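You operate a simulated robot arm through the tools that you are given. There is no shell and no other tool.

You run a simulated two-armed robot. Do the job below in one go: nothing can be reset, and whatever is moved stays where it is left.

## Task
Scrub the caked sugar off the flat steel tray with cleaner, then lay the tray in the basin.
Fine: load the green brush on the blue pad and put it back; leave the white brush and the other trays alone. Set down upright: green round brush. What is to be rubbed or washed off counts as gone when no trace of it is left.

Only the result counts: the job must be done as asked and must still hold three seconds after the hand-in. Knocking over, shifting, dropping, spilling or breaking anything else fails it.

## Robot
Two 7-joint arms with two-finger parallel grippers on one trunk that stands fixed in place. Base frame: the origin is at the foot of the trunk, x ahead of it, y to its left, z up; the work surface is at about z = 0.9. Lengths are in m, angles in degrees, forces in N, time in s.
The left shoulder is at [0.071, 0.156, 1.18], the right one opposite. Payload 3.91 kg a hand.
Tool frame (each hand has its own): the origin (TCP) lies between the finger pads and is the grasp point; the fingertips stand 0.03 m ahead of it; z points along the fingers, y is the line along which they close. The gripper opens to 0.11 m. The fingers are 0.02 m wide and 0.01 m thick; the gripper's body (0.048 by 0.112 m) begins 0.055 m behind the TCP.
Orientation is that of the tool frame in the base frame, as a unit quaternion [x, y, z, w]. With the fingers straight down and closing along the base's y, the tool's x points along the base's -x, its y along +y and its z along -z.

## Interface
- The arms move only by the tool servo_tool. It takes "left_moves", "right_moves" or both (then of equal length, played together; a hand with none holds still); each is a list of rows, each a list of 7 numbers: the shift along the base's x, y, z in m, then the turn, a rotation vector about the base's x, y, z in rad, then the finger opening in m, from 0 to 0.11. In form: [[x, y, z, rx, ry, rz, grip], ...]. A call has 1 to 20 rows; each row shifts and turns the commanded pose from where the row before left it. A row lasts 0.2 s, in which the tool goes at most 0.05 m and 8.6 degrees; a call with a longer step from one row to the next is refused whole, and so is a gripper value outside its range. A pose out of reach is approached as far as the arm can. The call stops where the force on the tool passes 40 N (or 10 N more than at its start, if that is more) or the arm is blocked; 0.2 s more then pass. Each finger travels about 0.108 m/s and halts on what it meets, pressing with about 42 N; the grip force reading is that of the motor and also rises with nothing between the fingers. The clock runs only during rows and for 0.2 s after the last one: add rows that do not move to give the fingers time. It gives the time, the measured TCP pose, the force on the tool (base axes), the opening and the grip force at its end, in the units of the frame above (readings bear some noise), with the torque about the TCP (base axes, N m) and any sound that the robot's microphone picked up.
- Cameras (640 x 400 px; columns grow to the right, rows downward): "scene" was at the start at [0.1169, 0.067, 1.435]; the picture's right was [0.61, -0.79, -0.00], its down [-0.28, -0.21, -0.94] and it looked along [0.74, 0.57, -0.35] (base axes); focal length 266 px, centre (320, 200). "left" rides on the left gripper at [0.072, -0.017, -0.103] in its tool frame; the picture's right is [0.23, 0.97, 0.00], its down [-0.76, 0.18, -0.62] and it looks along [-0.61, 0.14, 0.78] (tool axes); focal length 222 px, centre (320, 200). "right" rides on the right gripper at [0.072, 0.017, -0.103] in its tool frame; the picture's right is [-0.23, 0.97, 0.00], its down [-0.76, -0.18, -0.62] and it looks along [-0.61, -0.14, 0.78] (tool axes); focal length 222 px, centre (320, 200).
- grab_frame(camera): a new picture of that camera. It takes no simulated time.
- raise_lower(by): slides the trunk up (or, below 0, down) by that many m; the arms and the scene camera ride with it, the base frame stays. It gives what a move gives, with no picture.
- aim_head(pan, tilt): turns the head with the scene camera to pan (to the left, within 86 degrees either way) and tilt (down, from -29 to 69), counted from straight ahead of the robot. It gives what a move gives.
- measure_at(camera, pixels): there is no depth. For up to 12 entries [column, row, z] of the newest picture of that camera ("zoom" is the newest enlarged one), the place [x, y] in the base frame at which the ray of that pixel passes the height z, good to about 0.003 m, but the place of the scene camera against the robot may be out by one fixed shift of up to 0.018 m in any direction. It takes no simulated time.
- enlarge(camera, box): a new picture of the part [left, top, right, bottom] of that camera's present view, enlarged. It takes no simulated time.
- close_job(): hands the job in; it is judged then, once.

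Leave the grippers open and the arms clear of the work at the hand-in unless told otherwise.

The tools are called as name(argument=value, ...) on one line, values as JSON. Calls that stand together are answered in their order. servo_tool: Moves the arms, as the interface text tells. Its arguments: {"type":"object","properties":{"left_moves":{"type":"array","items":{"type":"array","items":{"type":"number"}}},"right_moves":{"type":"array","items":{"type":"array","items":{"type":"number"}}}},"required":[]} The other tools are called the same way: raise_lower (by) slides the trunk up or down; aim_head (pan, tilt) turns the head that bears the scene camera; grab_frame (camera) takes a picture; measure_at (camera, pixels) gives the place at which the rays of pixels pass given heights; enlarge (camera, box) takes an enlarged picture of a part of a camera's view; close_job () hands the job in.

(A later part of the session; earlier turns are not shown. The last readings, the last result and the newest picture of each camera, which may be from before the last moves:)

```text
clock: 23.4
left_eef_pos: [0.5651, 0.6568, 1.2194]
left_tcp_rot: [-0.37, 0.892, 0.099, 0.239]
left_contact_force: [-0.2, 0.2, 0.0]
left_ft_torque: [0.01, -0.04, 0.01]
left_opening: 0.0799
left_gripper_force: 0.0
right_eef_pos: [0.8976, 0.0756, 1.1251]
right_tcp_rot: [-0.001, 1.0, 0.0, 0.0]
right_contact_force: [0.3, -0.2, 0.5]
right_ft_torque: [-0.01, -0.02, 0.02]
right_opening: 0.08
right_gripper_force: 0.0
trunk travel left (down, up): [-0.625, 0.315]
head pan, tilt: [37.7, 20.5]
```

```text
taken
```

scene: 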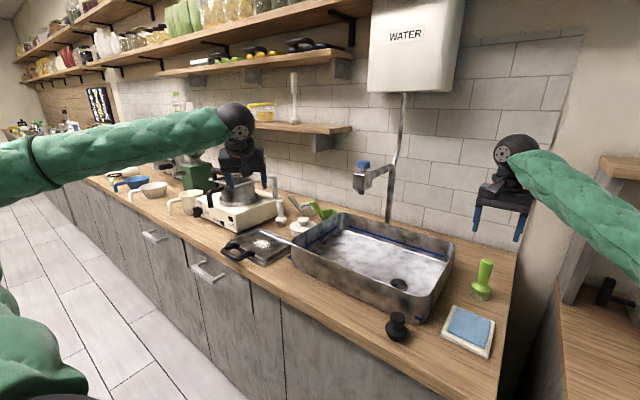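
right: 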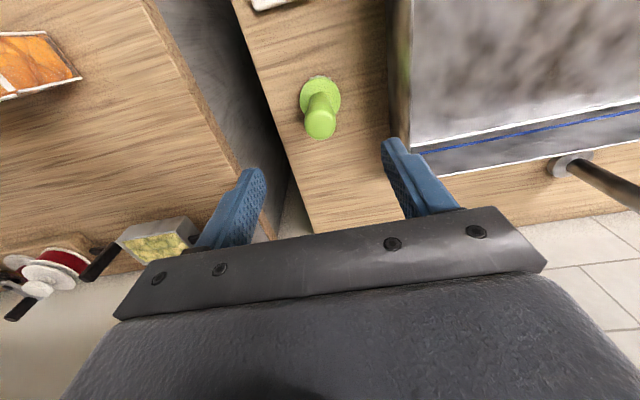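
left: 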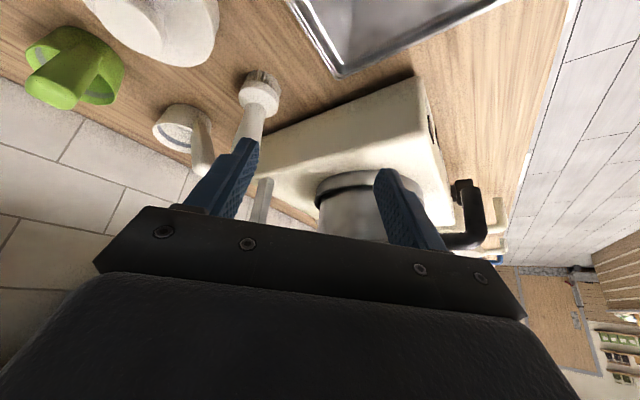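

The right arm reaches above the brush without trouble. I'll refine the brush position from this close view.

enlarge(camera="right", box=[280, 60, 370, 150])

measure_at(camera="right", pixels=[[320, 125, 1.02], [320, 125, 1.01], [320, 97, 0.93], [302, 97, 0.93], [340, 97, 0.93], [318, 78, 0.9]])

```text
4.44 times, centred on (325, 105) of right
```

zoom: 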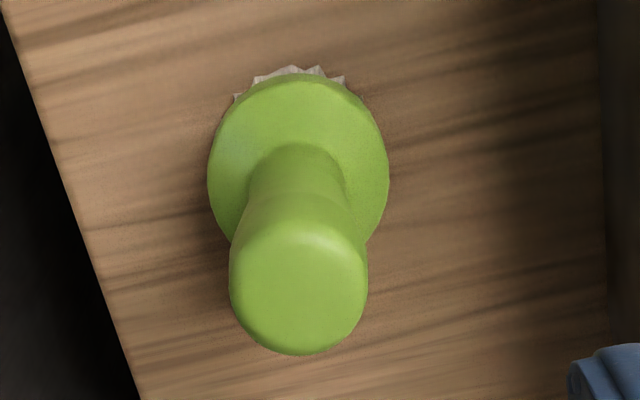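

```text
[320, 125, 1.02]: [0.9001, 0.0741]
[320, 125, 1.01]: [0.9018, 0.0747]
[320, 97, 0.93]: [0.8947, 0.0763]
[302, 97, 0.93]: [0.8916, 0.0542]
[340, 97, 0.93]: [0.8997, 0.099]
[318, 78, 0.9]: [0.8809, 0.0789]
```

The brush centre is confirmed at (0.897, 0.0755). I'll descend straight down to TCP z ≈ 0.988, which leaves the fingertips just above the collar, then close on the handle.

servo_tool(right_moves=[[0, 0, -0.034, 0, 0, 0, 0.08], [0, 0, -0.034, 0, 0, 0, 0.08], [0, 0, -0.034, 0, 0, 0, 0.08], [0, 0, -0.034, 0, 0, 0, 0.08], [0, 0, 0, 0, 0, 0, 0.08]])

enlarge(camera="scene", box=[440, 190, 560, 310])

grab_frame(camera="right")

```text
clock: 24.6
left_eef_pos: [0.5651, 0.6595, 1.2194]
left_tcp_rot: [-0.371, 0.892, 0.099, 0.239]
left_contact_force: [-1.5, -0.7, -0.5]
left_ft_torque: [0.02, 0.0, -0.02]
left_opening: 0.0801
left_gripper_force: 0.1
right_eef_pos: [0.897, 0.0732, 0.9889]
right_tcp_rot: [-0.001, 1.0, 0.0, 0.0]
right_contact_force: [-0.5, -0.7, 0.4]
right_ft_torque: [0.01, 0.0, 0.01]
right_opening: 0.0799
right_gripper_force: 0.1
trunk travel left (down, up): [-0.625, 0.315]
head pan, tilt: [37.7, 20.5]
```

```text
3.33 times, centred on (500, 250) of scene
```

zoom: 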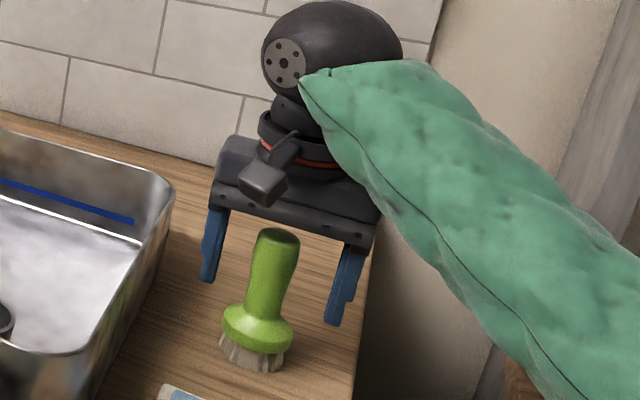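

```text
taken
```

right: 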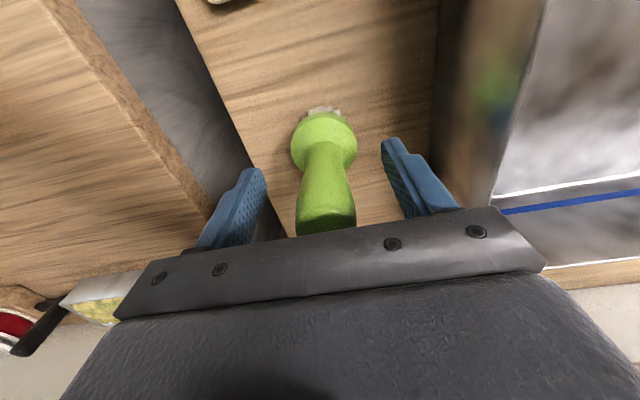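

The handle is centred between the fingers and the tips are above the collar. Closing.

servo_tool(right_moves=[[0, 0.001, 0, 0, 0, 0, 0.04], [0, 0, 0, 0, 0, 0, 0.0], [0, 0, 0, 0, 0, 0, 0.0], [0, 0, 0, 0, 0, 0, 0.0]])

grab_frame(camera="right")

```text
clock: 25.6
left_eef_pos: [0.5647, 0.6572, 1.2191]
left_tcp_rot: [-0.37, 0.892, 0.099, 0.239]
left_contact_force: [0.1, 0.3, 1.0]
left_ft_torque: [0.02, 0.02, 0.01]
left_opening: 0.0802
left_gripper_force: 0.1
right_eef_pos: [0.8968, 0.0756, 0.988]
right_tcp_rot: [0.0, 1.0, -0.001, 0.0]
right_contact_force: [-0.2, -0.1, 0.2]
right_ft_torque: [-0.02, 0.0, 0.03]
right_opening: 0.0294
right_gripper_force: 42.4
trunk travel left (down, up): [-0.625, 0.315]
head pan, tilt: [37.7, 20.5]
```

```text
taken
```

right: 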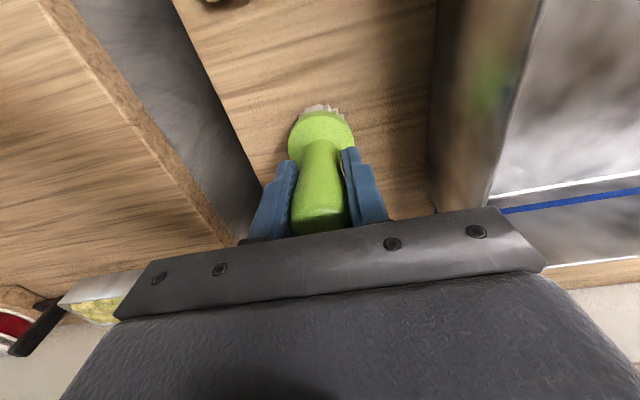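

The brush is gripped (opening 0.029, 42 N) at TCP (0.897, 0.0756, 0.988). I'll keep that pose as the place to put it back. The dry brush goes to the free counter strip in front of the pad, about (0.632, 0.078), since the counter front edge is near x = 0.58 and the pad starts at x = 0.68. First I'll lift and carry it there.

servo_tool(right_moves=[[0, 0, 0.03, 0, 0, 0, 0.0], [0, 0, 0.045, 0, 0, 0, 0.0], [0, 0, 0.045, 0, 0, 0, 0.0], [-0.04, 0, 0, 0, 0, 0, 0.0], [-0.045, 0, 0, 0, 0, 0, 0.0], [-0.045, 0, 0, 0, 0, 0, 0.0], [-0.045, 0, 0, 0, 0, 0, 0.0], [-0.045, 0, 0, 0, 0, 0, 0.0], [-0.045, 0, 0, 0, 0, 0, 0.0], [0, 0.002, 0, 0, 0, 0, 0.0]])

grab_frame(camera="scene")

grab_frame(camera="right")

```text
clock: 27.8
left_eef_pos: [0.5653, 0.6589, 1.2178]
left_tcp_rot: [-0.371, 0.892, 0.099, 0.239]
left_contact_force: [0.0, 0.3, 0.6]
left_ft_torque: [-0.01, 0.0, -0.02]
left_opening: 0.0801
left_gripper_force: 0.1
right_eef_pos: [0.6327, 0.0767, 1.1064]
right_tcp_rot: [0.0, 1.0, 0.0, -0.001]
right_contact_force: [-0.2, -0.4, -0.7]
right_ft_torque: [-0.01, -0.01, 0.02]
right_opening: 0.0294
right_gripper_force: 42.7
trunk travel left (down, up): [-0.625, 0.315]
head pan, tilt: [37.7, 20.5]
```

```text
taken
```

scene: 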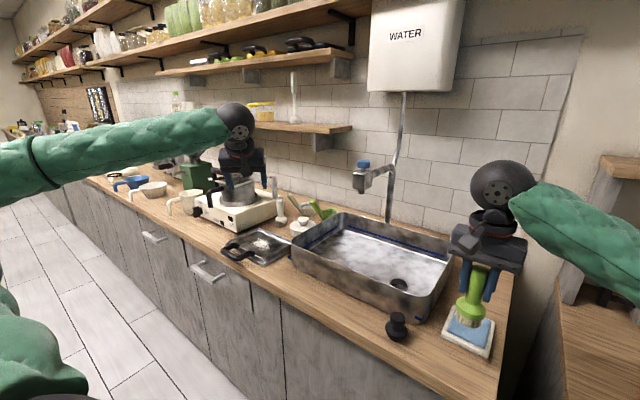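

```text
taken
```

right: 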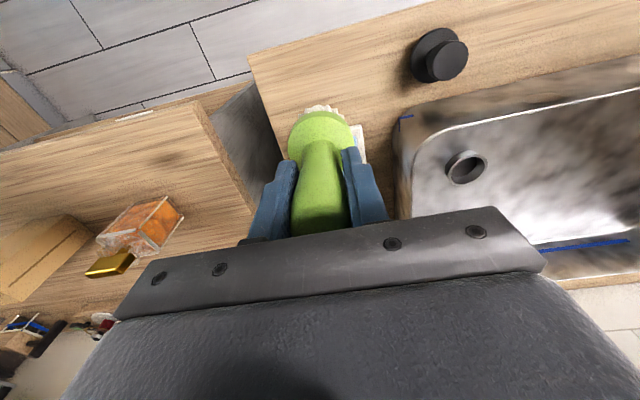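

The brush hangs over the strip. I'll check the counter's front edge (line from 248,57 to 400,12) and the pad's near edge (357,125) in the right view before lowering.

measure_at(camera="right", pixels=[[248, 57, 0.9], [330, 33, 0.9], [400, 13, 0.9], [357, 127, 0.905], [430, 60, 0.9], [452, 58, 0.95], [398, 118, 0.9], [395, 150, 0.9], [415, 160, 1.0]])

enlarge(camera="right", box=[240, 20, 500, 220])

```text
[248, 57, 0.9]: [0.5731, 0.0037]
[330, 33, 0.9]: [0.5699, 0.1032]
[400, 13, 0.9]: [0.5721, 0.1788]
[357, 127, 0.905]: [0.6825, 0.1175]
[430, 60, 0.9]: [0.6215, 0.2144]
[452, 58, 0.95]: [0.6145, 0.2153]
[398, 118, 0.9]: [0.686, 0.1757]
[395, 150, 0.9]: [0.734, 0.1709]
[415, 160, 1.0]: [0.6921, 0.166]
```

```text
2.00 times, centred on (370, 120) of right
```

zoom: 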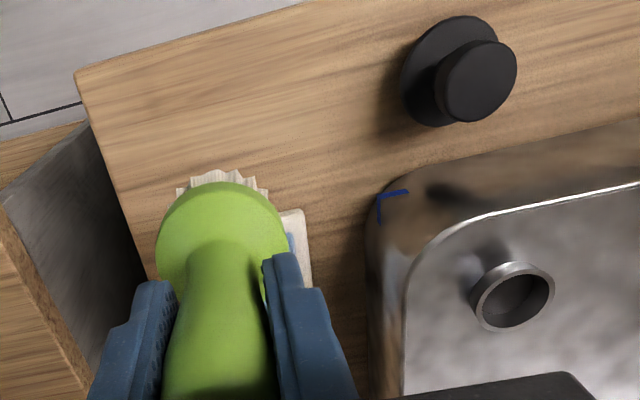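

The free strip is x 0.572–0.682, so the brush centre should be x ≈ 0.627. I'll shift back 5 mm and lower to just on the counter.

servo_tool(right_moves=[[-0.0055, 0, -0.03, 0, 0, 0, 0.0], [0, 0, -0.04, 0, 0, 0, 0.0], [0, 0, -0.03, 0, 0, 0, 0.0], [0, 0, -0.01, 0, 0, 0, 0.0], [0, 0, -0.005, 0, 0, 0, 0.0], [0, 0, -0.002, 0, 0, 0, 0.0], [0, 0, 0, 0, 0, 0, 0.0]])

enlarge(camera="scene", box=[420, 220, 560, 400])

```text
clock: 29.4
left_eef_pos: [0.5652, 0.657, 1.2197]
left_tcp_rot: [-0.371, 0.892, 0.099, 0.239]
left_contact_force: [0.1, 0.0, 0.1]
left_ft_torque: [0.01, -0.01, -0.02]
left_opening: 0.0798
left_gripper_force: 0.1
right_eef_pos: [0.6278, 0.0787, 0.9911]
right_tcp_rot: [-0.001, 1.0, 0.0, -0.001]
right_contact_force: [0.2, 0.2, -1.2]
right_ft_torque: [0.01, -0.01, -0.01]
right_opening: 0.0297
right_gripper_force: 42.1
trunk travel left (down, up): [-0.625, 0.315]
head pan, tilt: [37.7, 20.5]
```

```text
2.22 times, centred on (490, 310) of scene
```

zoom: 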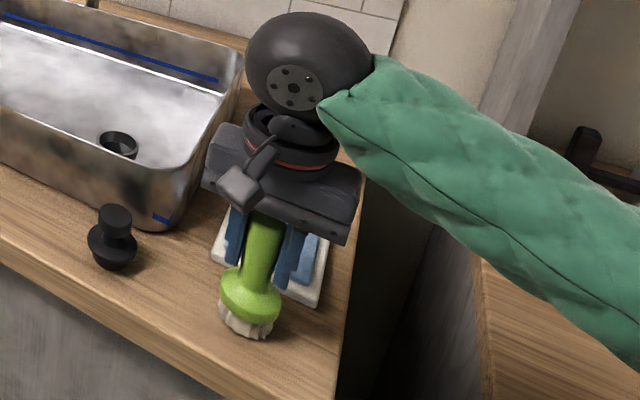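

The reading is 0.991 with no contact yet. I'll lower 3 mm more in small steps.

servo_tool(right_moves=[[0, 0, -0.001, 0, 0, 0, 0.0], [0, 0, -0.001, 0, 0, 0, 0.0], [0, 0, -0.001, 0, 0, 0, 0.0], [0, 0, 0, 0, 0, 0, 0.0]])

```text
clock: 30.4
left_eef_pos: [0.5653, 0.6572, 1.2181]
left_tcp_rot: [-0.37, 0.892, 0.099, 0.239]
left_contact_force: [0.0, -0.5, 0.2]
left_ft_torque: [-0.01, -0.02, -0.02]
left_opening: 0.0799
left_gripper_force: 0.0
right_eef_pos: [0.627, 0.0805, 0.9883]
right_tcp_rot: [-0.001, 1.0, -0.001, 0.0]
right_contact_force: [-0.9, -0.3, -0.6]
right_ft_torque: [-0.05, -0.01, -0.02]
right_opening: 0.0295
right_gripper_force: 42.3
trunk travel left (down, up): [-0.625, 0.315]
head pan, tilt: [37.7, 20.5]
```

servo_tool(right_moves=[[0, 0, -0.001, 0, 0, 0, 0.0], [0, 0, -0.001, 0, 0, 0, 0.0], [0, 0, 0, 0, 0, 0, 0.0]])

```text
clock: 31.2
left_eef_pos: [0.5654, 0.6574, 1.2196]
left_tcp_rot: [-0.371, 0.892, 0.1, 0.238]
left_contact_force: [0.8, -0.8, 0.6]
left_ft_torque: [-0.03, 0.0, 0.01]
left_opening: 0.0798
left_gripper_force: 0.1
right_eef_pos: [0.6273, 0.0791, 0.9875]
right_tcp_rot: [0.0, 1.0, 0.0, -0.001]
right_contact_force: [2.3, 1.5, 10.1]
right_ft_torque: [0.0, -0.18, -0.01]
right_opening: 0.0292
right_gripper_force: 41.8
trunk travel left (down, up): [-0.625, 0.315]
head pan, tilt: [37.7, 20.5]
```

Contact at about 10 N. I'll ease off 1 mm, open the fingers, and rise straight up.

servo_tool(right_moves=[[0, 0, 0.001, 0, 0, 0, 0.0], [0, 0, 0, 0, 0, 0, 0.04], [0, 0, 0, 0, 0, 0, 0.08], [0, 0, 0, 0, 0, 0, 0.08], [0, 0, 0.03, 0, 0, 0, 0.08], [0, 0, 0.045, 0, 0, 0, 0.08], [0, 0, 0.045, 0, 0, 0, 0.08], [0, 0, 0.045, 0, 0, 0, 0.08]])

grab_frame(camera="scene")

grab_frame(camera="right")

```text
clock: 33.0
left_eef_pos: [0.5638, 0.6582, 1.2188]
left_tcp_rot: [-0.371, 0.892, 0.099, 0.239]
left_contact_force: [0.1, 0.3, 0.2]
left_ft_torque: [0.01, -0.02, 0.0]
left_opening: 0.0801
left_gripper_force: 0.0
right_eef_pos: [0.6258, 0.0808, 1.1529]
right_tcp_rot: [-0.002, 1.0, 0.0, 0.0]
right_contact_force: [-0.7, 0.2, 0.1]
right_ft_torque: [-0.03, -0.03, 0.01]
right_opening: 0.0799
right_gripper_force: 0.1
trunk travel left (down, up): [-0.625, 0.315]
head pan, tilt: [37.7, 20.5]
```

```text
taken
```

scene: 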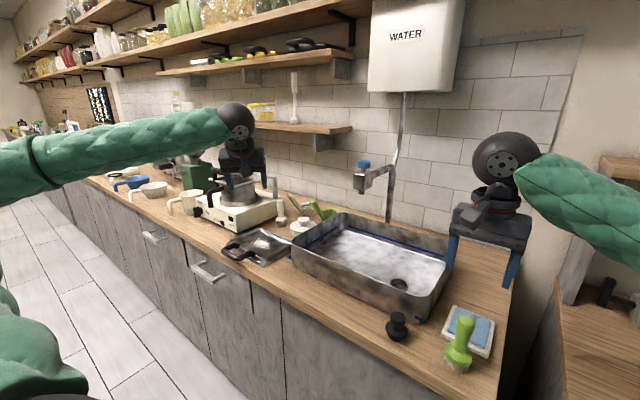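

```text
taken
```

right: 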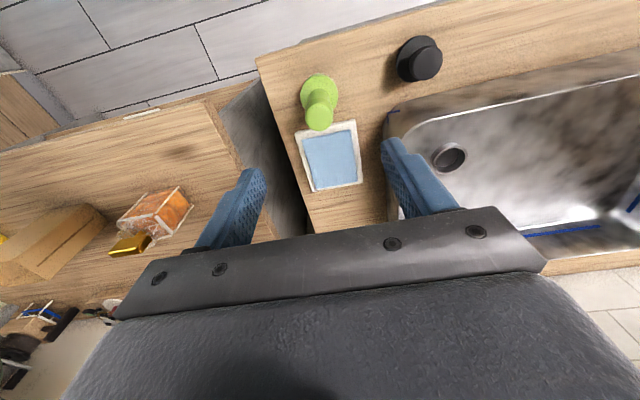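

The brush stands upright at about (0.627, 0.079) in front of the pad. I'll park the right arm again.

servo_tool(right_moves=[[-0.02, -0.02, 0.035, 0, 0, 0, 0.08], [-0.02, -0.03, 0.03, 0, 0, 0, 0.08], [-0.02, -0.035, 0.025, 0, 0, 0, 0.08], [-0.02, -0.035, 0.025, 0, 0, 0, 0.08], [-0.02, -0.035, 0.025, 0, 0, 0, 0.08], [-0.02, -0.035, 0.025, 0, 0, 0, 0.08], [-0.02, -0.035, 0.025, 0, 0, 0, 0.08], [-0.02, -0.035, 0.025, 0, 0, 0, 0.08], [-0.015, -0.04, 0.02, 0, 0, 0, 0.08], [0, -0.045, 0, 0, 0, 0, 0.08], [0, -0.045, 0, 0, 0, 0, 0.08]])

```text
clock: 35.4
left_eef_pos: [0.5628, 0.6572, 1.2219]
left_tcp_rot: [-0.371, 0.891, 0.1, 0.24]
left_contact_force: [-0.8, 0.0, 0.4]
left_ft_torque: [0.02, 0.0, -0.02]
left_opening: 0.08
left_gripper_force: 0.0
right_eef_pos: [0.4519, -0.311, 1.386]
right_tcp_rot: [0.0, 1.0, 0.001, -0.001]
right_contact_force: [0.3, -0.3, 0.3]
right_ft_torque: [0.02, 0.01, 0.02]
right_opening: 0.0798
right_gripper_force: 0.0
trunk travel left (down, up): [-0.625, 0.315]
head pan, tilt: [37.7, 20.5]
```

Right arm parked. Now the left hand sweeps right at z ≈ 1.22, turning back its 45° yaw but keeping the 30° tilt, to about (0.563, 0.079, 1.14) in front of the brush.

servo_tool(left_moves=[[0, -0.0445, 0, 0, 0, -0.131, 0.08], [0, -0.0445, 0, 0, 0, -0.131, 0.08], [0, -0.0445, 0, 0, 0, -0.131, 0.08], [0, -0.0445, 0, 0, 0, -0.131, 0.08], [0, -0.0445, 0, 0, 0, -0.131, 0.08], [0, -0.0445, 0, 0, 0, -0.131, 0.08], [0, -0.0445, 0, 0, 0, 0, 0.08], [0, -0.0445, 0, 0, 0, 0, 0.08], [0, -0.0445, 0, 0, 0, 0, 0.08], [0, -0.0445, 0, 0, 0, 0, 0.08], [0, -0.0445, -0.02, 0, 0, 0, 0.08], [0, -0.0445, -0.02, 0, 0, 0, 0.08], [0, -0.0445, -0.02, 0, 0, 0, 0.08], [0, 0, -0.02, 0, 0, 0, 0.08], [0, 0, 0, 0, 0, 0, 0.08]])

grab_frame(camera="left")

grab_frame(camera="scene")

```text
clock: 38.6
left_eef_pos: [0.5651, 0.0802, 1.139]
left_tcp_rot: [-0.001, 0.966, 0.0, 0.259]
left_contact_force: [0.1, -1.0, -0.4]
left_ft_torque: [-0.01, -0.02, -0.01]
left_opening: 0.0802
left_gripper_force: 0.0
right_eef_pos: [0.4542, -0.3109, 1.386]
right_tcp_rot: [-0.001, 1.0, -0.001, 0.0]
right_contact_force: [0.3, -0.7, 0.0]
right_ft_torque: [-0.03, 0.01, 0.0]
right_opening: 0.0799
right_gripper_force: 0.1
trunk travel left (down, up): [-0.625, 0.315]
head pan, tilt: [37.7, 20.5]
```

```text
taken
```

left: 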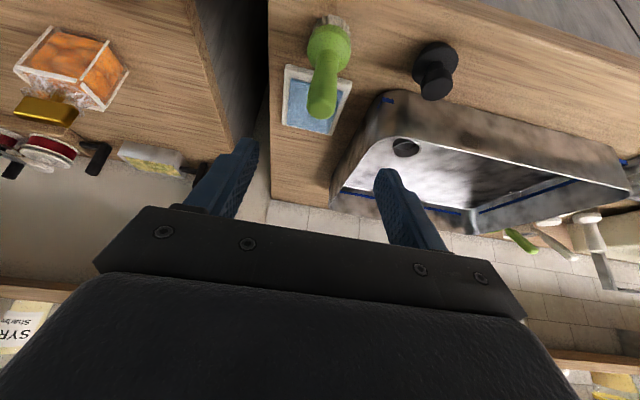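

```text
taken
```

scene: 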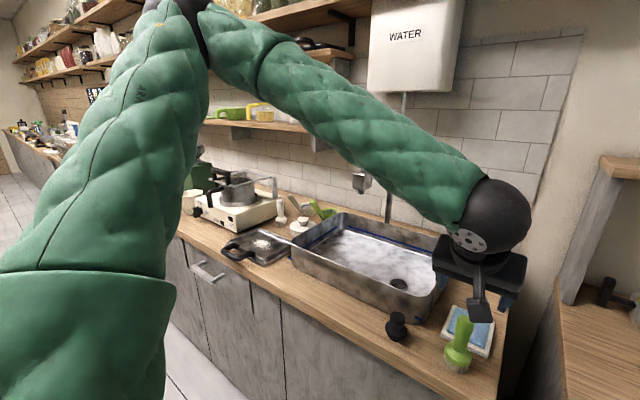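

The left hand is in position and the brush appears at (325,70), centred between the fingers. I'll measure it from this camera.

enlarge(camera="left", box=[280, 5, 370, 135])

measure_at(camera="left", pixels=[[322, 108, 1.02], [322, 108, 1.01], [329, 44, 0.93], [310, 108, 1.02], [337, 108, 1.02], [335, 18, 0.9]])

```text
3.08 times, centred on (325, 70) of left
```

zoom: 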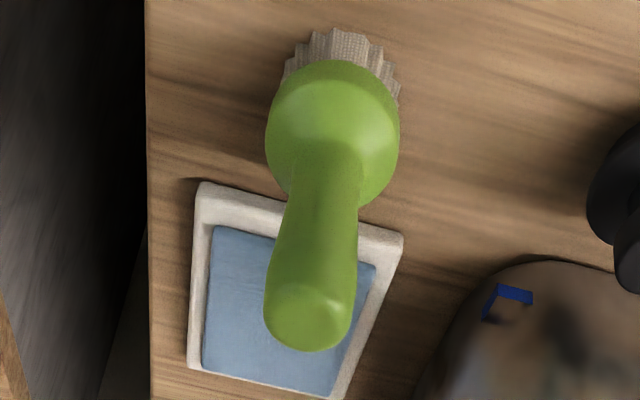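

```text
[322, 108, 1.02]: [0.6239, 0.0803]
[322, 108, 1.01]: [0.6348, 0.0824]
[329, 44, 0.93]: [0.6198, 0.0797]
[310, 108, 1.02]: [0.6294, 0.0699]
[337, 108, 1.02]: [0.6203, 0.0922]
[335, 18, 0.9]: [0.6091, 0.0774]
```

The brush is at (0.626, 0.080). I'll advance to TCP (0.626, 0.080, 0.990) with the fingers open at 0.08, straddling the handle.

servo_tool(left_moves=[[0.0122, 0, -0.0298, 0, 0, 0, 0.08], [0.0122, 0, -0.0298, 0, 0, 0, 0.08], [0.0122, 0, -0.0298, 0, 0, 0, 0.08], [0.0122, 0, -0.0298, 0, 0, 0, 0.08], [0.0122, 0, -0.0298, 0, 0, 0, 0.08], [0, 0, 0, 0, 0, 0, 0.08]])

grab_frame(camera="left")

enlarge(camera="scene", box=[420, 220, 560, 400])

```text
clock: 40.0
left_eef_pos: [0.6231, 0.0791, 0.9912]
left_tcp_rot: [0.001, 0.966, -0.001, 0.26]
left_contact_force: [0.3, 0.9, 0.3]
left_ft_torque: [0.02, -0.01, 0.0]
left_opening: 0.0801
left_gripper_force: 0.2
right_eef_pos: [0.4534, -0.3098, 1.3873]
right_tcp_rot: [-0.001, 1.0, 0.001, 0.0]
right_contact_force: [-0.5, -1.3, 0.2]
right_ft_torque: [0.04, -0.02, 0.01]
right_opening: 0.0801
right_gripper_force: 0.1
trunk travel left (down, up): [-0.625, 0.315]
head pan, tilt: [37.7, 20.5]
```

```text
taken
```

left: 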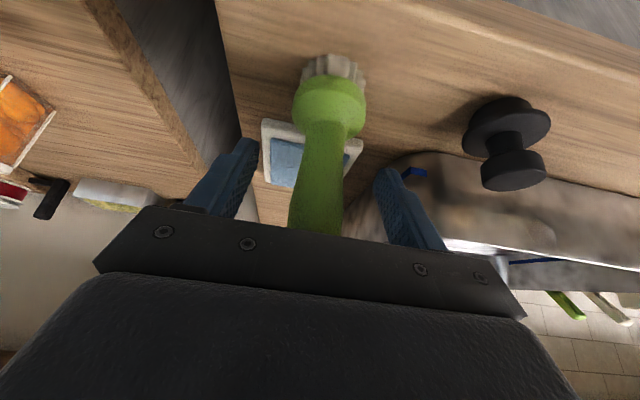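

```text
2.22 times, centred on (490, 310) of scene
```

zoom: 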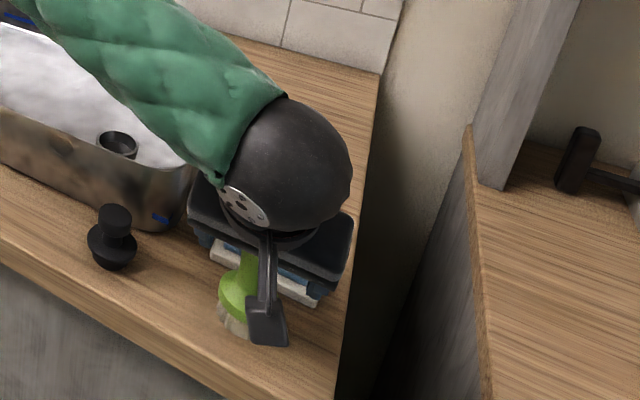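

The handle lies between the fingers and everything is clear. Closing the left gripper.

servo_tool(left_moves=[[0.001, 0, 0, 0, 0, 0, 0.04], [0, 0, 0, 0, 0, 0, 0.0], [0, 0, 0, 0, 0, 0, 0.0], [0, 0, 0, 0, 0, 0, 0.0]])

grab_frame(camera="left")

```text
clock: 41.0
left_eef_pos: [0.6241, 0.0792, 0.9908]
left_tcp_rot: [0.0, 0.966, 0.0, 0.258]
left_contact_force: [-0.4, -0.7, 0.0]
left_ft_torque: [0.02, -0.01, -0.02]
left_opening: 0.0285
left_gripper_force: 42.0
right_eef_pos: [0.4545, -0.3096, 1.3858]
right_tcp_rot: [-0.002, 1.0, 0.0, 0.0]
right_contact_force: [-0.5, -0.7, 0.1]
right_ft_torque: [-0.01, -0.01, 0.0]
right_opening: 0.08
right_gripper_force: 0.1
trunk travel left (down, up): [-0.625, 0.315]
head pan, tilt: [37.7, 20.5]
```

```text
taken
```

left: 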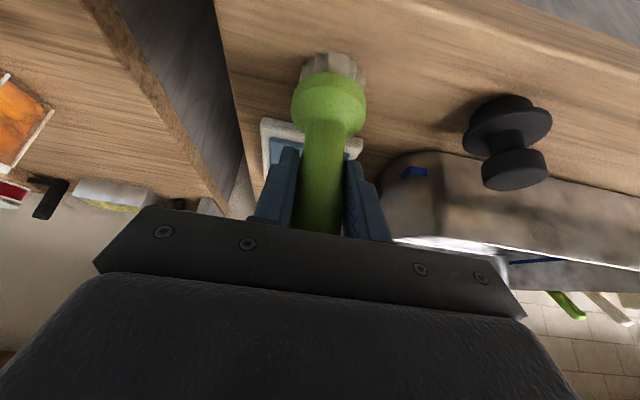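

The left hand has the brush (opening 0.0285, 42 N), with the bristles on the counter at TCP z = 0.991. I'll lift 6 cm and move over the pad centre.

servo_tool(left_moves=[[0, 0, 0.02, 0, 0, 0, 0.0], [0, 0, 0.04, 0, 0, 0, 0.0], [0.04, 0, 0, 0, 0, 0, 0.0], [0.04, 0, 0, 0, 0, 0, 0.0], [0.035, -0.002, 0, 0, 0, 0, 0.0], [0, 0, 0, 0, 0, 0, 0.0]])

grab_frame(camera="left")

enlarge(camera="scene", box=[400, 200, 560, 380])

```text
clock: 42.4
left_eef_pos: [0.7411, 0.0785, 1.0493]
left_tcp_rot: [0.0, 0.966, 0.0, 0.259]
left_contact_force: [0.2, 0.3, -0.5]
left_ft_torque: [-0.03, 0.03, 0.01]
left_opening: 0.0285
left_gripper_force: 42.0
right_eef_pos: [0.4532, -0.3093, 1.3869]
right_tcp_rot: [-0.002, 1.0, 0.0, -0.001]
right_contact_force: [0.2, 0.5, 0.2]
right_ft_torque: [-0.01, -0.01, -0.01]
right_opening: 0.0799
right_gripper_force: 0.1
trunk travel left (down, up): [-0.625, 0.315]
head pan, tilt: [37.7, 20.5]
```

```text
taken
```

left: 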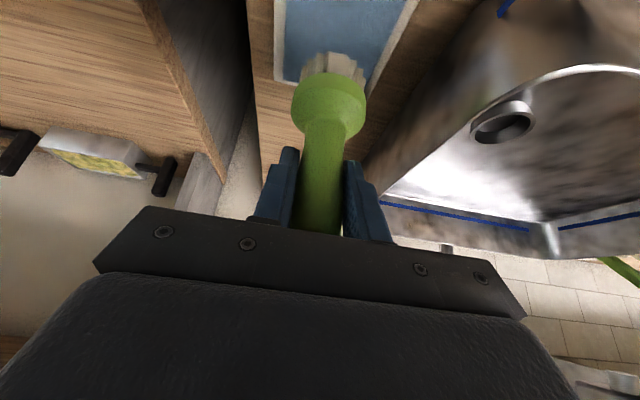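

```text
2.22 times, centred on (480, 290) of scene
```

zoom: 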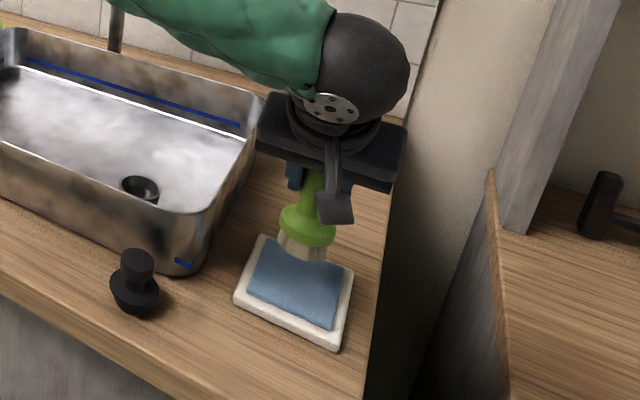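

The brush is over the pad. I'll lower it to about 1 cm above the expected pad surface.

servo_tool(left_moves=[[0, -0.001, -0.02, 0, 0, 0, 0.0], [0, 0, -0.012, 0, 0, 0, 0.0], [0, 0, 0, 0, 0, 0, 0.0]])

enlarge(camera="scene", box=[430, 250, 530, 370])

```text
clock: 43.2
left_eef_pos: [0.7414, 0.0779, 1.0167]
left_tcp_rot: [-0.001, 0.966, 0.001, 0.259]
left_contact_force: [-0.2, -0.9, -0.7]
left_ft_torque: [-0.03, -0.03, 0.01]
left_opening: 0.0284
left_gripper_force: 41.8
right_eef_pos: [0.4538, -0.3085, 1.3855]
right_tcp_rot: [0.0, 1.0, 0.001, 0.0]
right_contact_force: [-0.2, -0.6, 0.0]
right_ft_torque: [-0.01, 0.03, -0.01]
right_opening: 0.0798
right_gripper_force: 0.0
trunk travel left (down, up): [-0.625, 0.315]
head pan, tilt: [37.7, 20.5]
```

```text
3.33 times, centred on (480, 310) of scene
```

zoom: 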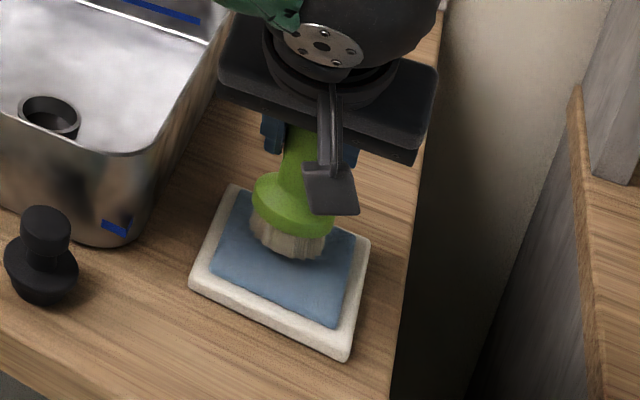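

The bristles are just above the pad. I'll lower in 1–2 mm steps and watch the force.

servo_tool(left_moves=[[0, 0, -0.002, 0, 0, 0, 0.0], [0, 0, -0.002, 0, 0, 0, 0.0], [0, 0, -0.002, 0, 0, 0, 0.0], [0, 0, 0, 0, 0, 0, 0.0]])

```text
clock: 44.2
left_eef_pos: [0.741, 0.0764, 1.0115]
left_tcp_rot: [0.0, 0.966, 0.0, 0.259]
left_contact_force: [0.1, -0.4, -1.1]
left_ft_torque: [0.02, 0.0, -0.02]
left_opening: 0.0284
left_gripper_force: 42.4
right_eef_pos: [0.4542, -0.3084, 1.3866]
right_tcp_rot: [-0.001, 1.0, 0.0, 0.0]
right_contact_force: [-0.5, -1.6, 0.4]
right_ft_torque: [-0.02, -0.03, -0.01]
right_opening: 0.0799
right_gripper_force: 0.1
trunk travel left (down, up): [-0.625, 0.315]
head pan, tilt: [37.7, 20.5]
```

servo_tool(left_moves=[[0, 0, -0.0015, 0, 0, 0, 0.0], [0, 0, -0.0015, 0, 0, 0, 0.0], [0, 0, -0.001, 0, 0, 0, 0.0], [0, 0, 0, 0, 0, 0, 0.0]])

```text
clock: 45.2
left_eef_pos: [0.7411, 0.0763, 1.0091]
left_tcp_rot: [-0.001, 0.966, -0.001, 0.26]
left_contact_force: [0.0, -0.2, 8.6]
left_ft_torque: [0.01, 0.07, -0.01]
left_opening: 0.0286
left_gripper_force: 42.3
right_eef_pos: [0.4538, -0.3097, 1.388]
right_tcp_rot: [-0.001, 1.0, -0.001, 0.0]
right_contact_force: [-0.2, -0.6, -0.6]
right_ft_torque: [0.01, 0.0, 0.01]
right_opening: 0.0799
right_gripper_force: 0.0
trunk travel left (down, up): [-0.625, 0.315]
head pan, tilt: [37.7, 20.5]
```

The brush is on the pad with about 8.6 N. I'll hold it there for a second so it takes up cleaner, then lift slightly, press once more, and look.

servo_tool(left_moves=[[0, 0, 0, 0, 0, 0, 0.0], [0, 0, 0, 0, 0, 0, 0.0], [0, 0, 0, 0, 0, 0, 0.0], [0, 0, 0, 0, 0, 0, 0.0], [0, 0, 0, 0, 0, 0, 0.0]])

enlarge(camera="scene", box=[430, 250, 530, 370])

grab_frame(camera="left")

```text
clock: 46.4
left_eef_pos: [0.7413, 0.0755, 1.0097]
left_tcp_rot: [-0.001, 0.966, 0.0, 0.26]
left_contact_force: [2.5, -0.4, 16.0]
left_ft_torque: [-0.01, -0.28, -0.03]
left_opening: 0.0285
left_gripper_force: 42.0
right_eef_pos: [0.4538, -0.3087, 1.3867]
right_tcp_rot: [-0.001, 1.0, -0.001, 0.0]
right_contact_force: [0.2, -0.1, 0.8]
right_ft_torque: [-0.04, 0.01, 0.01]
right_opening: 0.0799
right_gripper_force: 0.0
trunk travel left (down, up): [-0.625, 0.315]
head pan, tilt: [37.7, 20.5]
```

```text
3.33 times, centred on (480, 310) of scene
```

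zoom: 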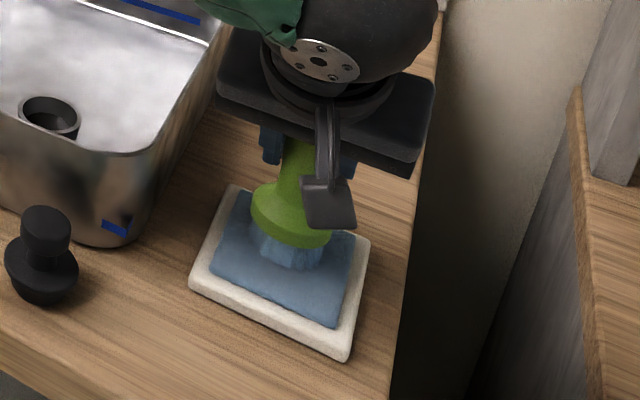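

```text
taken
```

left: 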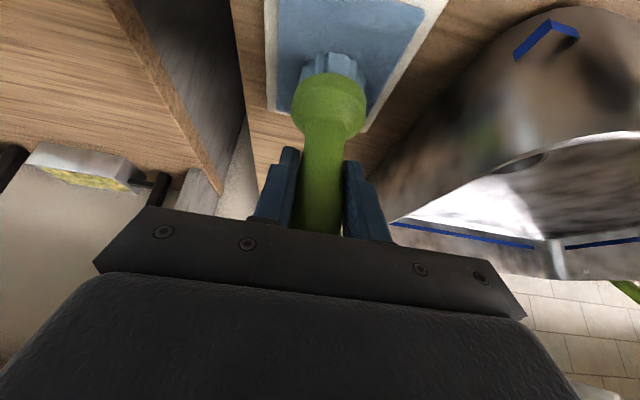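

The bristles have turned blue, so the brush is loaded. I'll lift straight off and carry it in front of the tap to the tray side, yawing the hand 45° so the brush stays upright.

servo_tool(left_moves=[[0, 0, 0.03, 0, 0, 0, 0.0], [0, 0, 0.045, 0, 0, 0, 0.0], [0, 0, 0.045, 0, 0, 0, 0.0], [-0.03, 0.035, 0.01, 0, 0, 0, 0.0], [-0.03, 0.035, 0.01, 0, 0, 0, 0.0], [-0.03, 0.035, 0, 0, 0, 0, 0.0], [-0.03, 0.035, 0, 0, 0, 0, 0.0], [0, 0.047, 0, 0, 0, 0, 0.0], [0, 0.047, 0, 0, 0, 0, 0.0], [0, 0.047, 0, 0, 0, 0, 0.0], [0, 0.047, 0, 0, 0, 0.131, 0.0], [0, 0.047, 0, 0, 0, 0.131, 0.0], [0, 0.047, 0, 0, 0, 0.131, 0.0], [0, 0.047, 0, 0, 0, 0.131, 0.0], [0, 0.047, 0, 0, 0, 0.131, 0.0], [0, 0.047, 0, 0, 0, 0.131, 0.0], [0, 0, 0, 0, 0, 0, 0.0]])

grab_frame(camera="scene")

grab_frame(camera="left")

```text
clock: 50.0
left_eef_pos: [0.6192, 0.6418, 1.1484]
left_tcp_rot: [-0.372, 0.891, 0.1, 0.24]
left_contact_force: [0.0, 0.7, -0.3]
left_ft_torque: [0.0, 0.0, -0.01]
left_opening: 0.0282
left_gripper_force: 41.5
right_eef_pos: [0.4537, -0.3091, 1.3871]
right_tcp_rot: [-0.001, 1.0, 0.0, 0.001]
right_contact_force: [-1.1, 0.1, 0.2]
right_ft_torque: [0.02, 0.0, 0.01]
right_opening: 0.0801
right_gripper_force: 0.0
trunk travel left (down, up): [-0.625, 0.315]
head pan, tilt: [37.7, 20.5]
```

```text
taken
```

scene: 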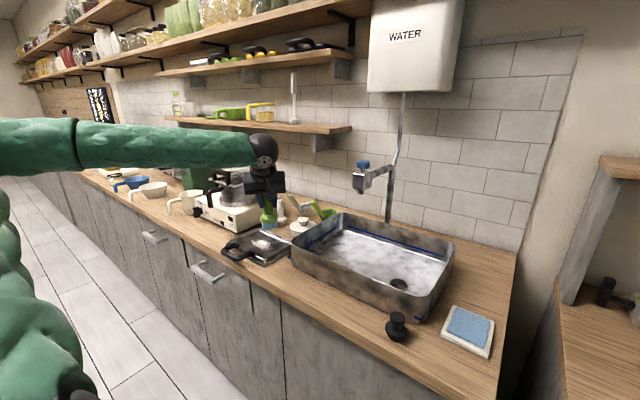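

```text
taken
```

left: 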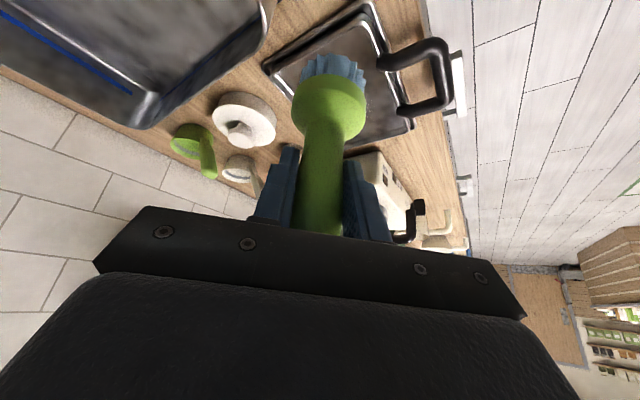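

The brush is held upright with blue bristles. I'll move to just above the sugar centre at TCP (0.693, 0.787, 1.055).

servo_tool(left_moves=[[0.0148, 0.029, 0, 0, 0, 0, 0.0], [0.0148, 0.029, -0.02, 0, 0, 0, 0.0], [0.0148, 0.029, -0.025, 0, 0, 0, 0.0], [0.0148, 0.029, -0.025, 0, 0, 0, 0.0], [0.0148, 0.029, -0.023, 0, 0, 0, 0.0], [0, 0, 0, 0, 0, 0, 0.0]])

enlarge(camera="scene", box=[200, 170, 330, 280])

grab_frame(camera="left")

```text
clock: 51.4
left_eef_pos: [0.6951, 0.7871, 1.0539]
left_tcp_rot: [-0.37, 0.892, 0.099, 0.24]
left_contact_force: [0.0, -0.1, -1.1]
left_ft_torque: [0.01, 0.02, -0.01]
left_opening: 0.0283
left_gripper_force: 42.0
right_eef_pos: [0.4536, -0.3087, 1.3881]
right_tcp_rot: [0.0, 1.0, 0.0, 0.0]
right_contact_force: [0.8, 0.3, 0.1]
right_ft_torque: [-0.03, -0.01, -0.02]
right_opening: 0.08
right_gripper_force: 0.0
trunk travel left (down, up): [-0.625, 0.315]
head pan, tilt: [37.7, 20.5]
```

```text
3.64 times, centred on (265, 225) of scene
```

zoom: 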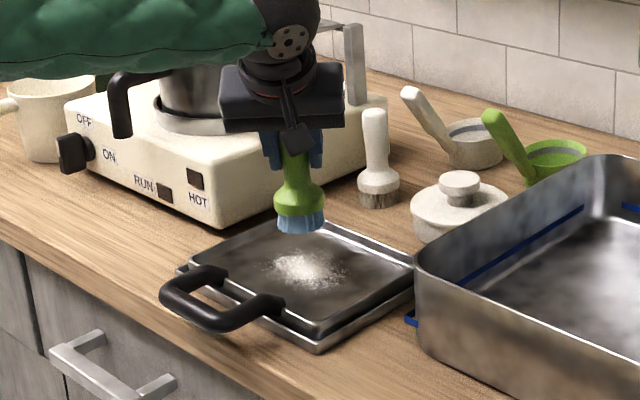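

```text
taken
```

left: 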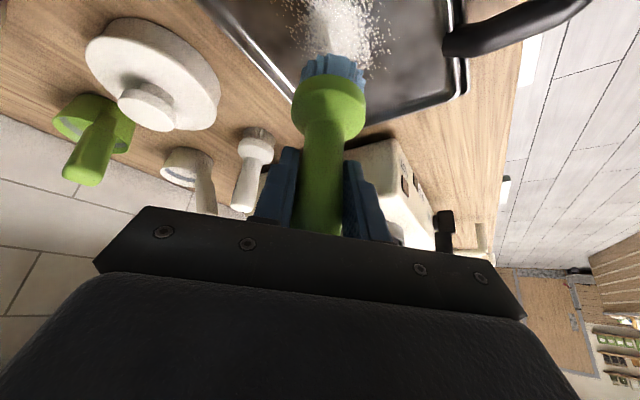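

The brush is directly over the sugar; in the zoom, bristles at (302,228) and sugar at (308,268). I'll lower in small steps until contact.

servo_tool(left_moves=[[0, 0, -0.012, 0, 0, 0, 0.0], [0, 0, -0.01, 0, 0, 0, 0.0], [0, 0, -0.004, 0, 0, 0, 0.0], [0, 0, -0.003, 0, 0, 0, 0.0], [0, 0, 0, 0, 0, 0, 0.0]])

enlarge(camera="scene", box=[215, 200, 315, 275])

```text
clock: 52.6
left_eef_pos: [0.6957, 0.7857, 1.0257]
left_tcp_rot: [-0.37, 0.892, 0.099, 0.239]
left_contact_force: [0.1, -0.3, -1.5]
left_ft_torque: [0.01, 0.01, -0.03]
left_opening: 0.0285
left_gripper_force: 42.0
right_eef_pos: [0.4547, -0.3097, 1.3869]
right_tcp_rot: [-0.001, 1.0, 0.0, 0.0]
right_contact_force: [-0.8, 0.1, 0.0]
right_ft_torque: [0.02, -0.01, -0.01]
right_opening: 0.0801
right_gripper_force: 0.1
trunk travel left (down, up): [-0.625, 0.315]
head pan, tilt: [37.7, 20.5]
```

```text
5.33 times, centred on (265, 238) of scene
```

zoom: 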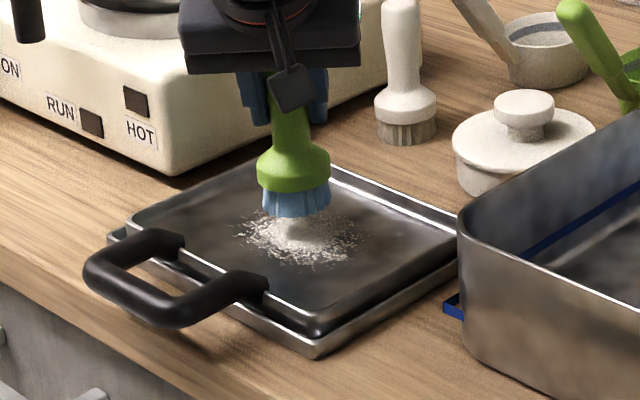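

servo_tool(left_moves=[[0, 0, -0.003, 0, 0, 0, 0.0], [0, 0, -0.003, 0, 0, 0, 0.0], [0, 0, -0.002, 0, 0, 0, 0.0], [0, 0, 0, 0, 0, 0, 0.0]])

```text
clock: 53.6
left_eef_pos: [0.6956, 0.7854, 1.0171]
left_tcp_rot: [-0.371, 0.892, 0.099, 0.239]
left_contact_force: [1.1, 0.3, -0.5]
left_ft_torque: [-0.02, 0.02, 0.03]
left_opening: 0.0284
left_gripper_force: 41.9
right_eef_pos: [0.4535, -0.3083, 1.3872]
right_tcp_rot: [-0.001, 1.0, 0.0, 0.0]
right_contact_force: [-0.1, 0.2, -0.7]
right_ft_torque: [-0.03, 0.01, 0.0]
right_opening: 0.0798
right_gripper_force: 0.1
trunk travel left (down, up): [-0.625, 0.315]
head pan, tilt: [37.7, 20.5]
```

servo_tool(left_moves=[[0, 0, -0.002, 0, 0, 0, 0.0], [0, 0, -0.0015, 0, 0, 0, 0.0], [0, 0, 0, 0, 0, 0, 0.0]])

enlarge(camera="scene", box=[215, 200, 315, 275])

```text
clock: 54.4
left_eef_pos: [0.6957, 0.7844, 1.0134]
left_tcp_rot: [-0.371, 0.892, 0.1, 0.238]
left_contact_force: [0.2, 0.6, -1.1]
left_ft_torque: [0.0, 0.03, 0.01]
left_opening: 0.0284
left_gripper_force: 41.7
right_eef_pos: [0.4546, -0.31, 1.3872]
right_tcp_rot: [-0.001, 1.0, -0.001, 0.0]
right_contact_force: [0.9, -0.4, 0.2]
right_ft_torque: [0.0, 0.0, 0.05]
right_opening: 0.0798
right_gripper_force: 0.1
trunk travel left (down, up): [-0.625, 0.315]
head pan, tilt: [37.7, 20.5]
```

```text
5.33 times, centred on (265, 238) of scene
```

zoom: 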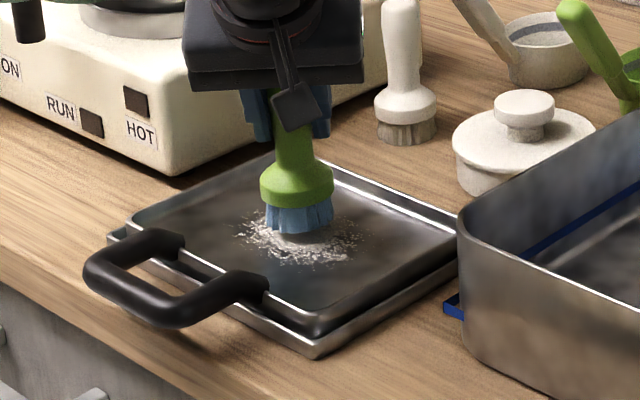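

Very close now and still no force. Continuing 1 mm at a time.

servo_tool(left_moves=[[0, 0, -0.001, 0, 0, 0, 0.0], [0, 0, -0.001, 0, 0, 0, 0.0], [0, 0, -0.001, 0, 0, 0, 0.0], [0, 0, 0, 0, 0, 0, 0.0]])

```text
clock: 55.4
left_eef_pos: [0.6942, 0.7845, 1.0099]
left_tcp_rot: [-0.37, 0.892, 0.099, 0.239]
left_contact_force: [1.0, 0.2, -0.5]
left_ft_torque: [-0.01, 0.0, 0.0]
left_opening: 0.0286
left_gripper_force: 42.0
right_eef_pos: [0.4531, -0.308, 1.3868]
right_tcp_rot: [0.0, 1.0, 0.0, 0.0]
right_contact_force: [0.6, 0.3, -0.5]
right_ft_torque: [-0.03, -0.01, -0.05]
right_opening: 0.08
right_gripper_force: 0.0
trunk travel left (down, up): [-0.625, 0.315]
head pan, tilt: [37.7, 20.5]
```

servo_tool(left_moves=[[0, 0, -0.001, 0, 0, 0, 0.0], [0, 0, -0.001, 0, 0, 0, 0.0], [0, 0, 0, 0, 0, 0, 0.0]])

```text
clock: 56.2
left_eef_pos: [0.6944, 0.7849, 1.0092]
left_tcp_rot: [-0.37, 0.892, 0.1, 0.239]
left_contact_force: [-0.2, -0.6, -0.5]
left_ft_torque: [0.0, -0.01, -0.02]
left_opening: 0.0283
left_gripper_force: 41.7
right_eef_pos: [0.4528, -0.3089, 1.3864]
right_tcp_rot: [-0.001, 1.0, -0.001, 0.0]
right_contact_force: [-0.8, 0.8, -0.9]
right_ft_torque: [0.0, 0.0, -0.01]
right_opening: 0.0798
right_gripper_force: 0.1
trunk travel left (down, up): [-0.625, 0.315]
head pan, tilt: [37.7, 20.5]
```

servo_tool(left_moves=[[0, 0, -0.001, 0, 0, 0, 0.0], [0, 0, -0.001, 0, 0, 0, 0.0], [0, 0, 0, 0, 0, 0, 0.0]])

enlarge(camera="scene", box=[215, 200, 315, 275])

```text
clock: 57.0
left_eef_pos: [0.6958, 0.7846, 1.0082]
left_tcp_rot: [-0.37, 0.892, 0.099, 0.239]
left_contact_force: [0.2, -0.6, -0.4]
left_ft_torque: [0.02, -0.01, 0.0]
left_opening: 0.0283
left_gripper_force: 41.4
right_eef_pos: [0.4545, -0.3092, 1.3857]
right_tcp_rot: [-0.001, 1.0, -0.001, -0.001]
right_contact_force: [0.5, -0.4, 0.2]
right_ft_torque: [0.0, 0.01, -0.01]
right_opening: 0.08
right_gripper_force: 0.0
trunk travel left (down, up): [-0.625, 0.315]
head pan, tilt: [37.7, 20.5]
```

```text
5.33 times, centred on (265, 238) of scene
```

zoom: 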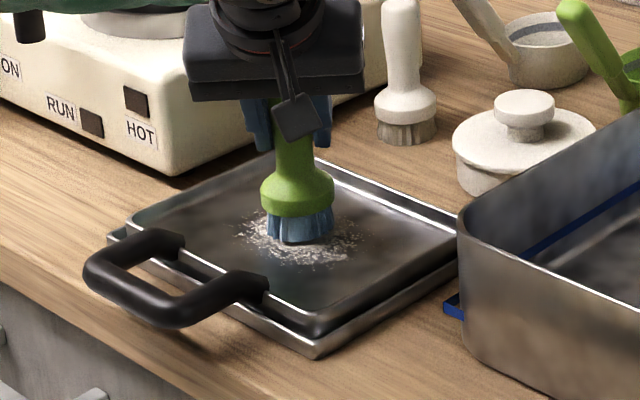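

servo_tool(left_moves=[[0, 0, -0.001, 0, 0, 0, 0.0], [0, 0, -0.001, 0, 0, 0, 0.0], [0, 0, 0, 0, 0, 0, 0.0]])

```text
clock: 57.8
left_eef_pos: [0.6926, 0.784, 1.0055]
left_tcp_rot: [-0.37, 0.892, 0.099, 0.239]
left_contact_force: [0.4, 1.2, -0.6]
left_ft_torque: [0.0, 0.0, -0.01]
left_opening: 0.0283
left_gripper_force: 42.3
right_eef_pos: [0.4542, -0.3082, 1.3864]
right_tcp_rot: [0.0, 1.0, 0.0, 0.001]
right_contact_force: [0.6, 0.1, -0.3]
right_ft_torque: [0.02, -0.03, 0.02]
right_opening: 0.08
right_gripper_force: 0.1
trunk travel left (down, up): [-0.625, 0.315]
head pan, tilt: [37.7, 20.5]
```

servo_tool(left_moves=[[0, 0, -0.001, 0, 0, 0, 0.0], [0, 0, -0.001, 0, 0, 0, 0.0], [0, 0, 0, 0, 0, 0, 0.0]])

```text
clock: 58.6
left_eef_pos: [0.6949, 0.7847, 1.0033]
left_tcp_rot: [-0.37, 0.892, 0.099, 0.239]
left_contact_force: [-0.4, 1.0, 0.1]
left_ft_torque: [0.03, 0.01, 0.0]
left_opening: 0.0285
left_gripper_force: 42.3
right_eef_pos: [0.4548, -0.3099, 1.387]
right_tcp_rot: [-0.001, 1.0, 0.0, -0.001]
right_contact_force: [-0.3, 1.0, -0.8]
right_ft_torque: [0.0, -0.04, 0.01]
right_opening: 0.08
right_gripper_force: 0.0
trunk travel left (down, up): [-0.625, 0.315]
head pan, tilt: [37.7, 20.5]
```

servo_tool(left_moves=[[0, 0, -0.001, 0, 0, 0, 0.0], [0, 0, -0.001, 0, 0, 0, 0.0], [0, 0, 0, 0, 0, 0, 0.0]])

enlarge(camera="scene", box=[215, 200, 315, 275])

```text
clock: 59.4
left_eef_pos: [0.6943, 0.7846, 1.003]
left_tcp_rot: [-0.371, 0.892, 0.1, 0.24]
left_contact_force: [1.5, 2.6, 7.7]
left_ft_torque: [0.13, -0.07, -0.01]
left_opening: 0.0282
left_gripper_force: 42.1
right_eef_pos: [0.4519, -0.3086, 1.3874]
right_tcp_rot: [-0.001, 1.0, 0.001, 0.001]
right_contact_force: [-0.3, -0.1, 0.2]
right_ft_torque: [-0.02, -0.01, 0.01]
right_opening: 0.0801
right_gripper_force: 0.1
trunk travel left (down, up): [-0.625, 0.315]
head pan, tilt: [37.7, 20.5]
```

```text
5.33 times, centred on (265, 238) of scene
```

zoom: 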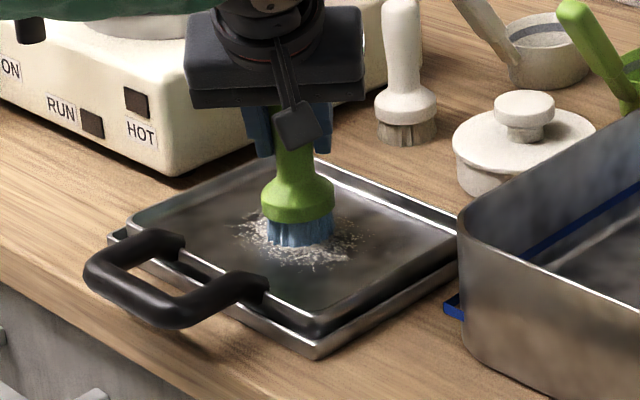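

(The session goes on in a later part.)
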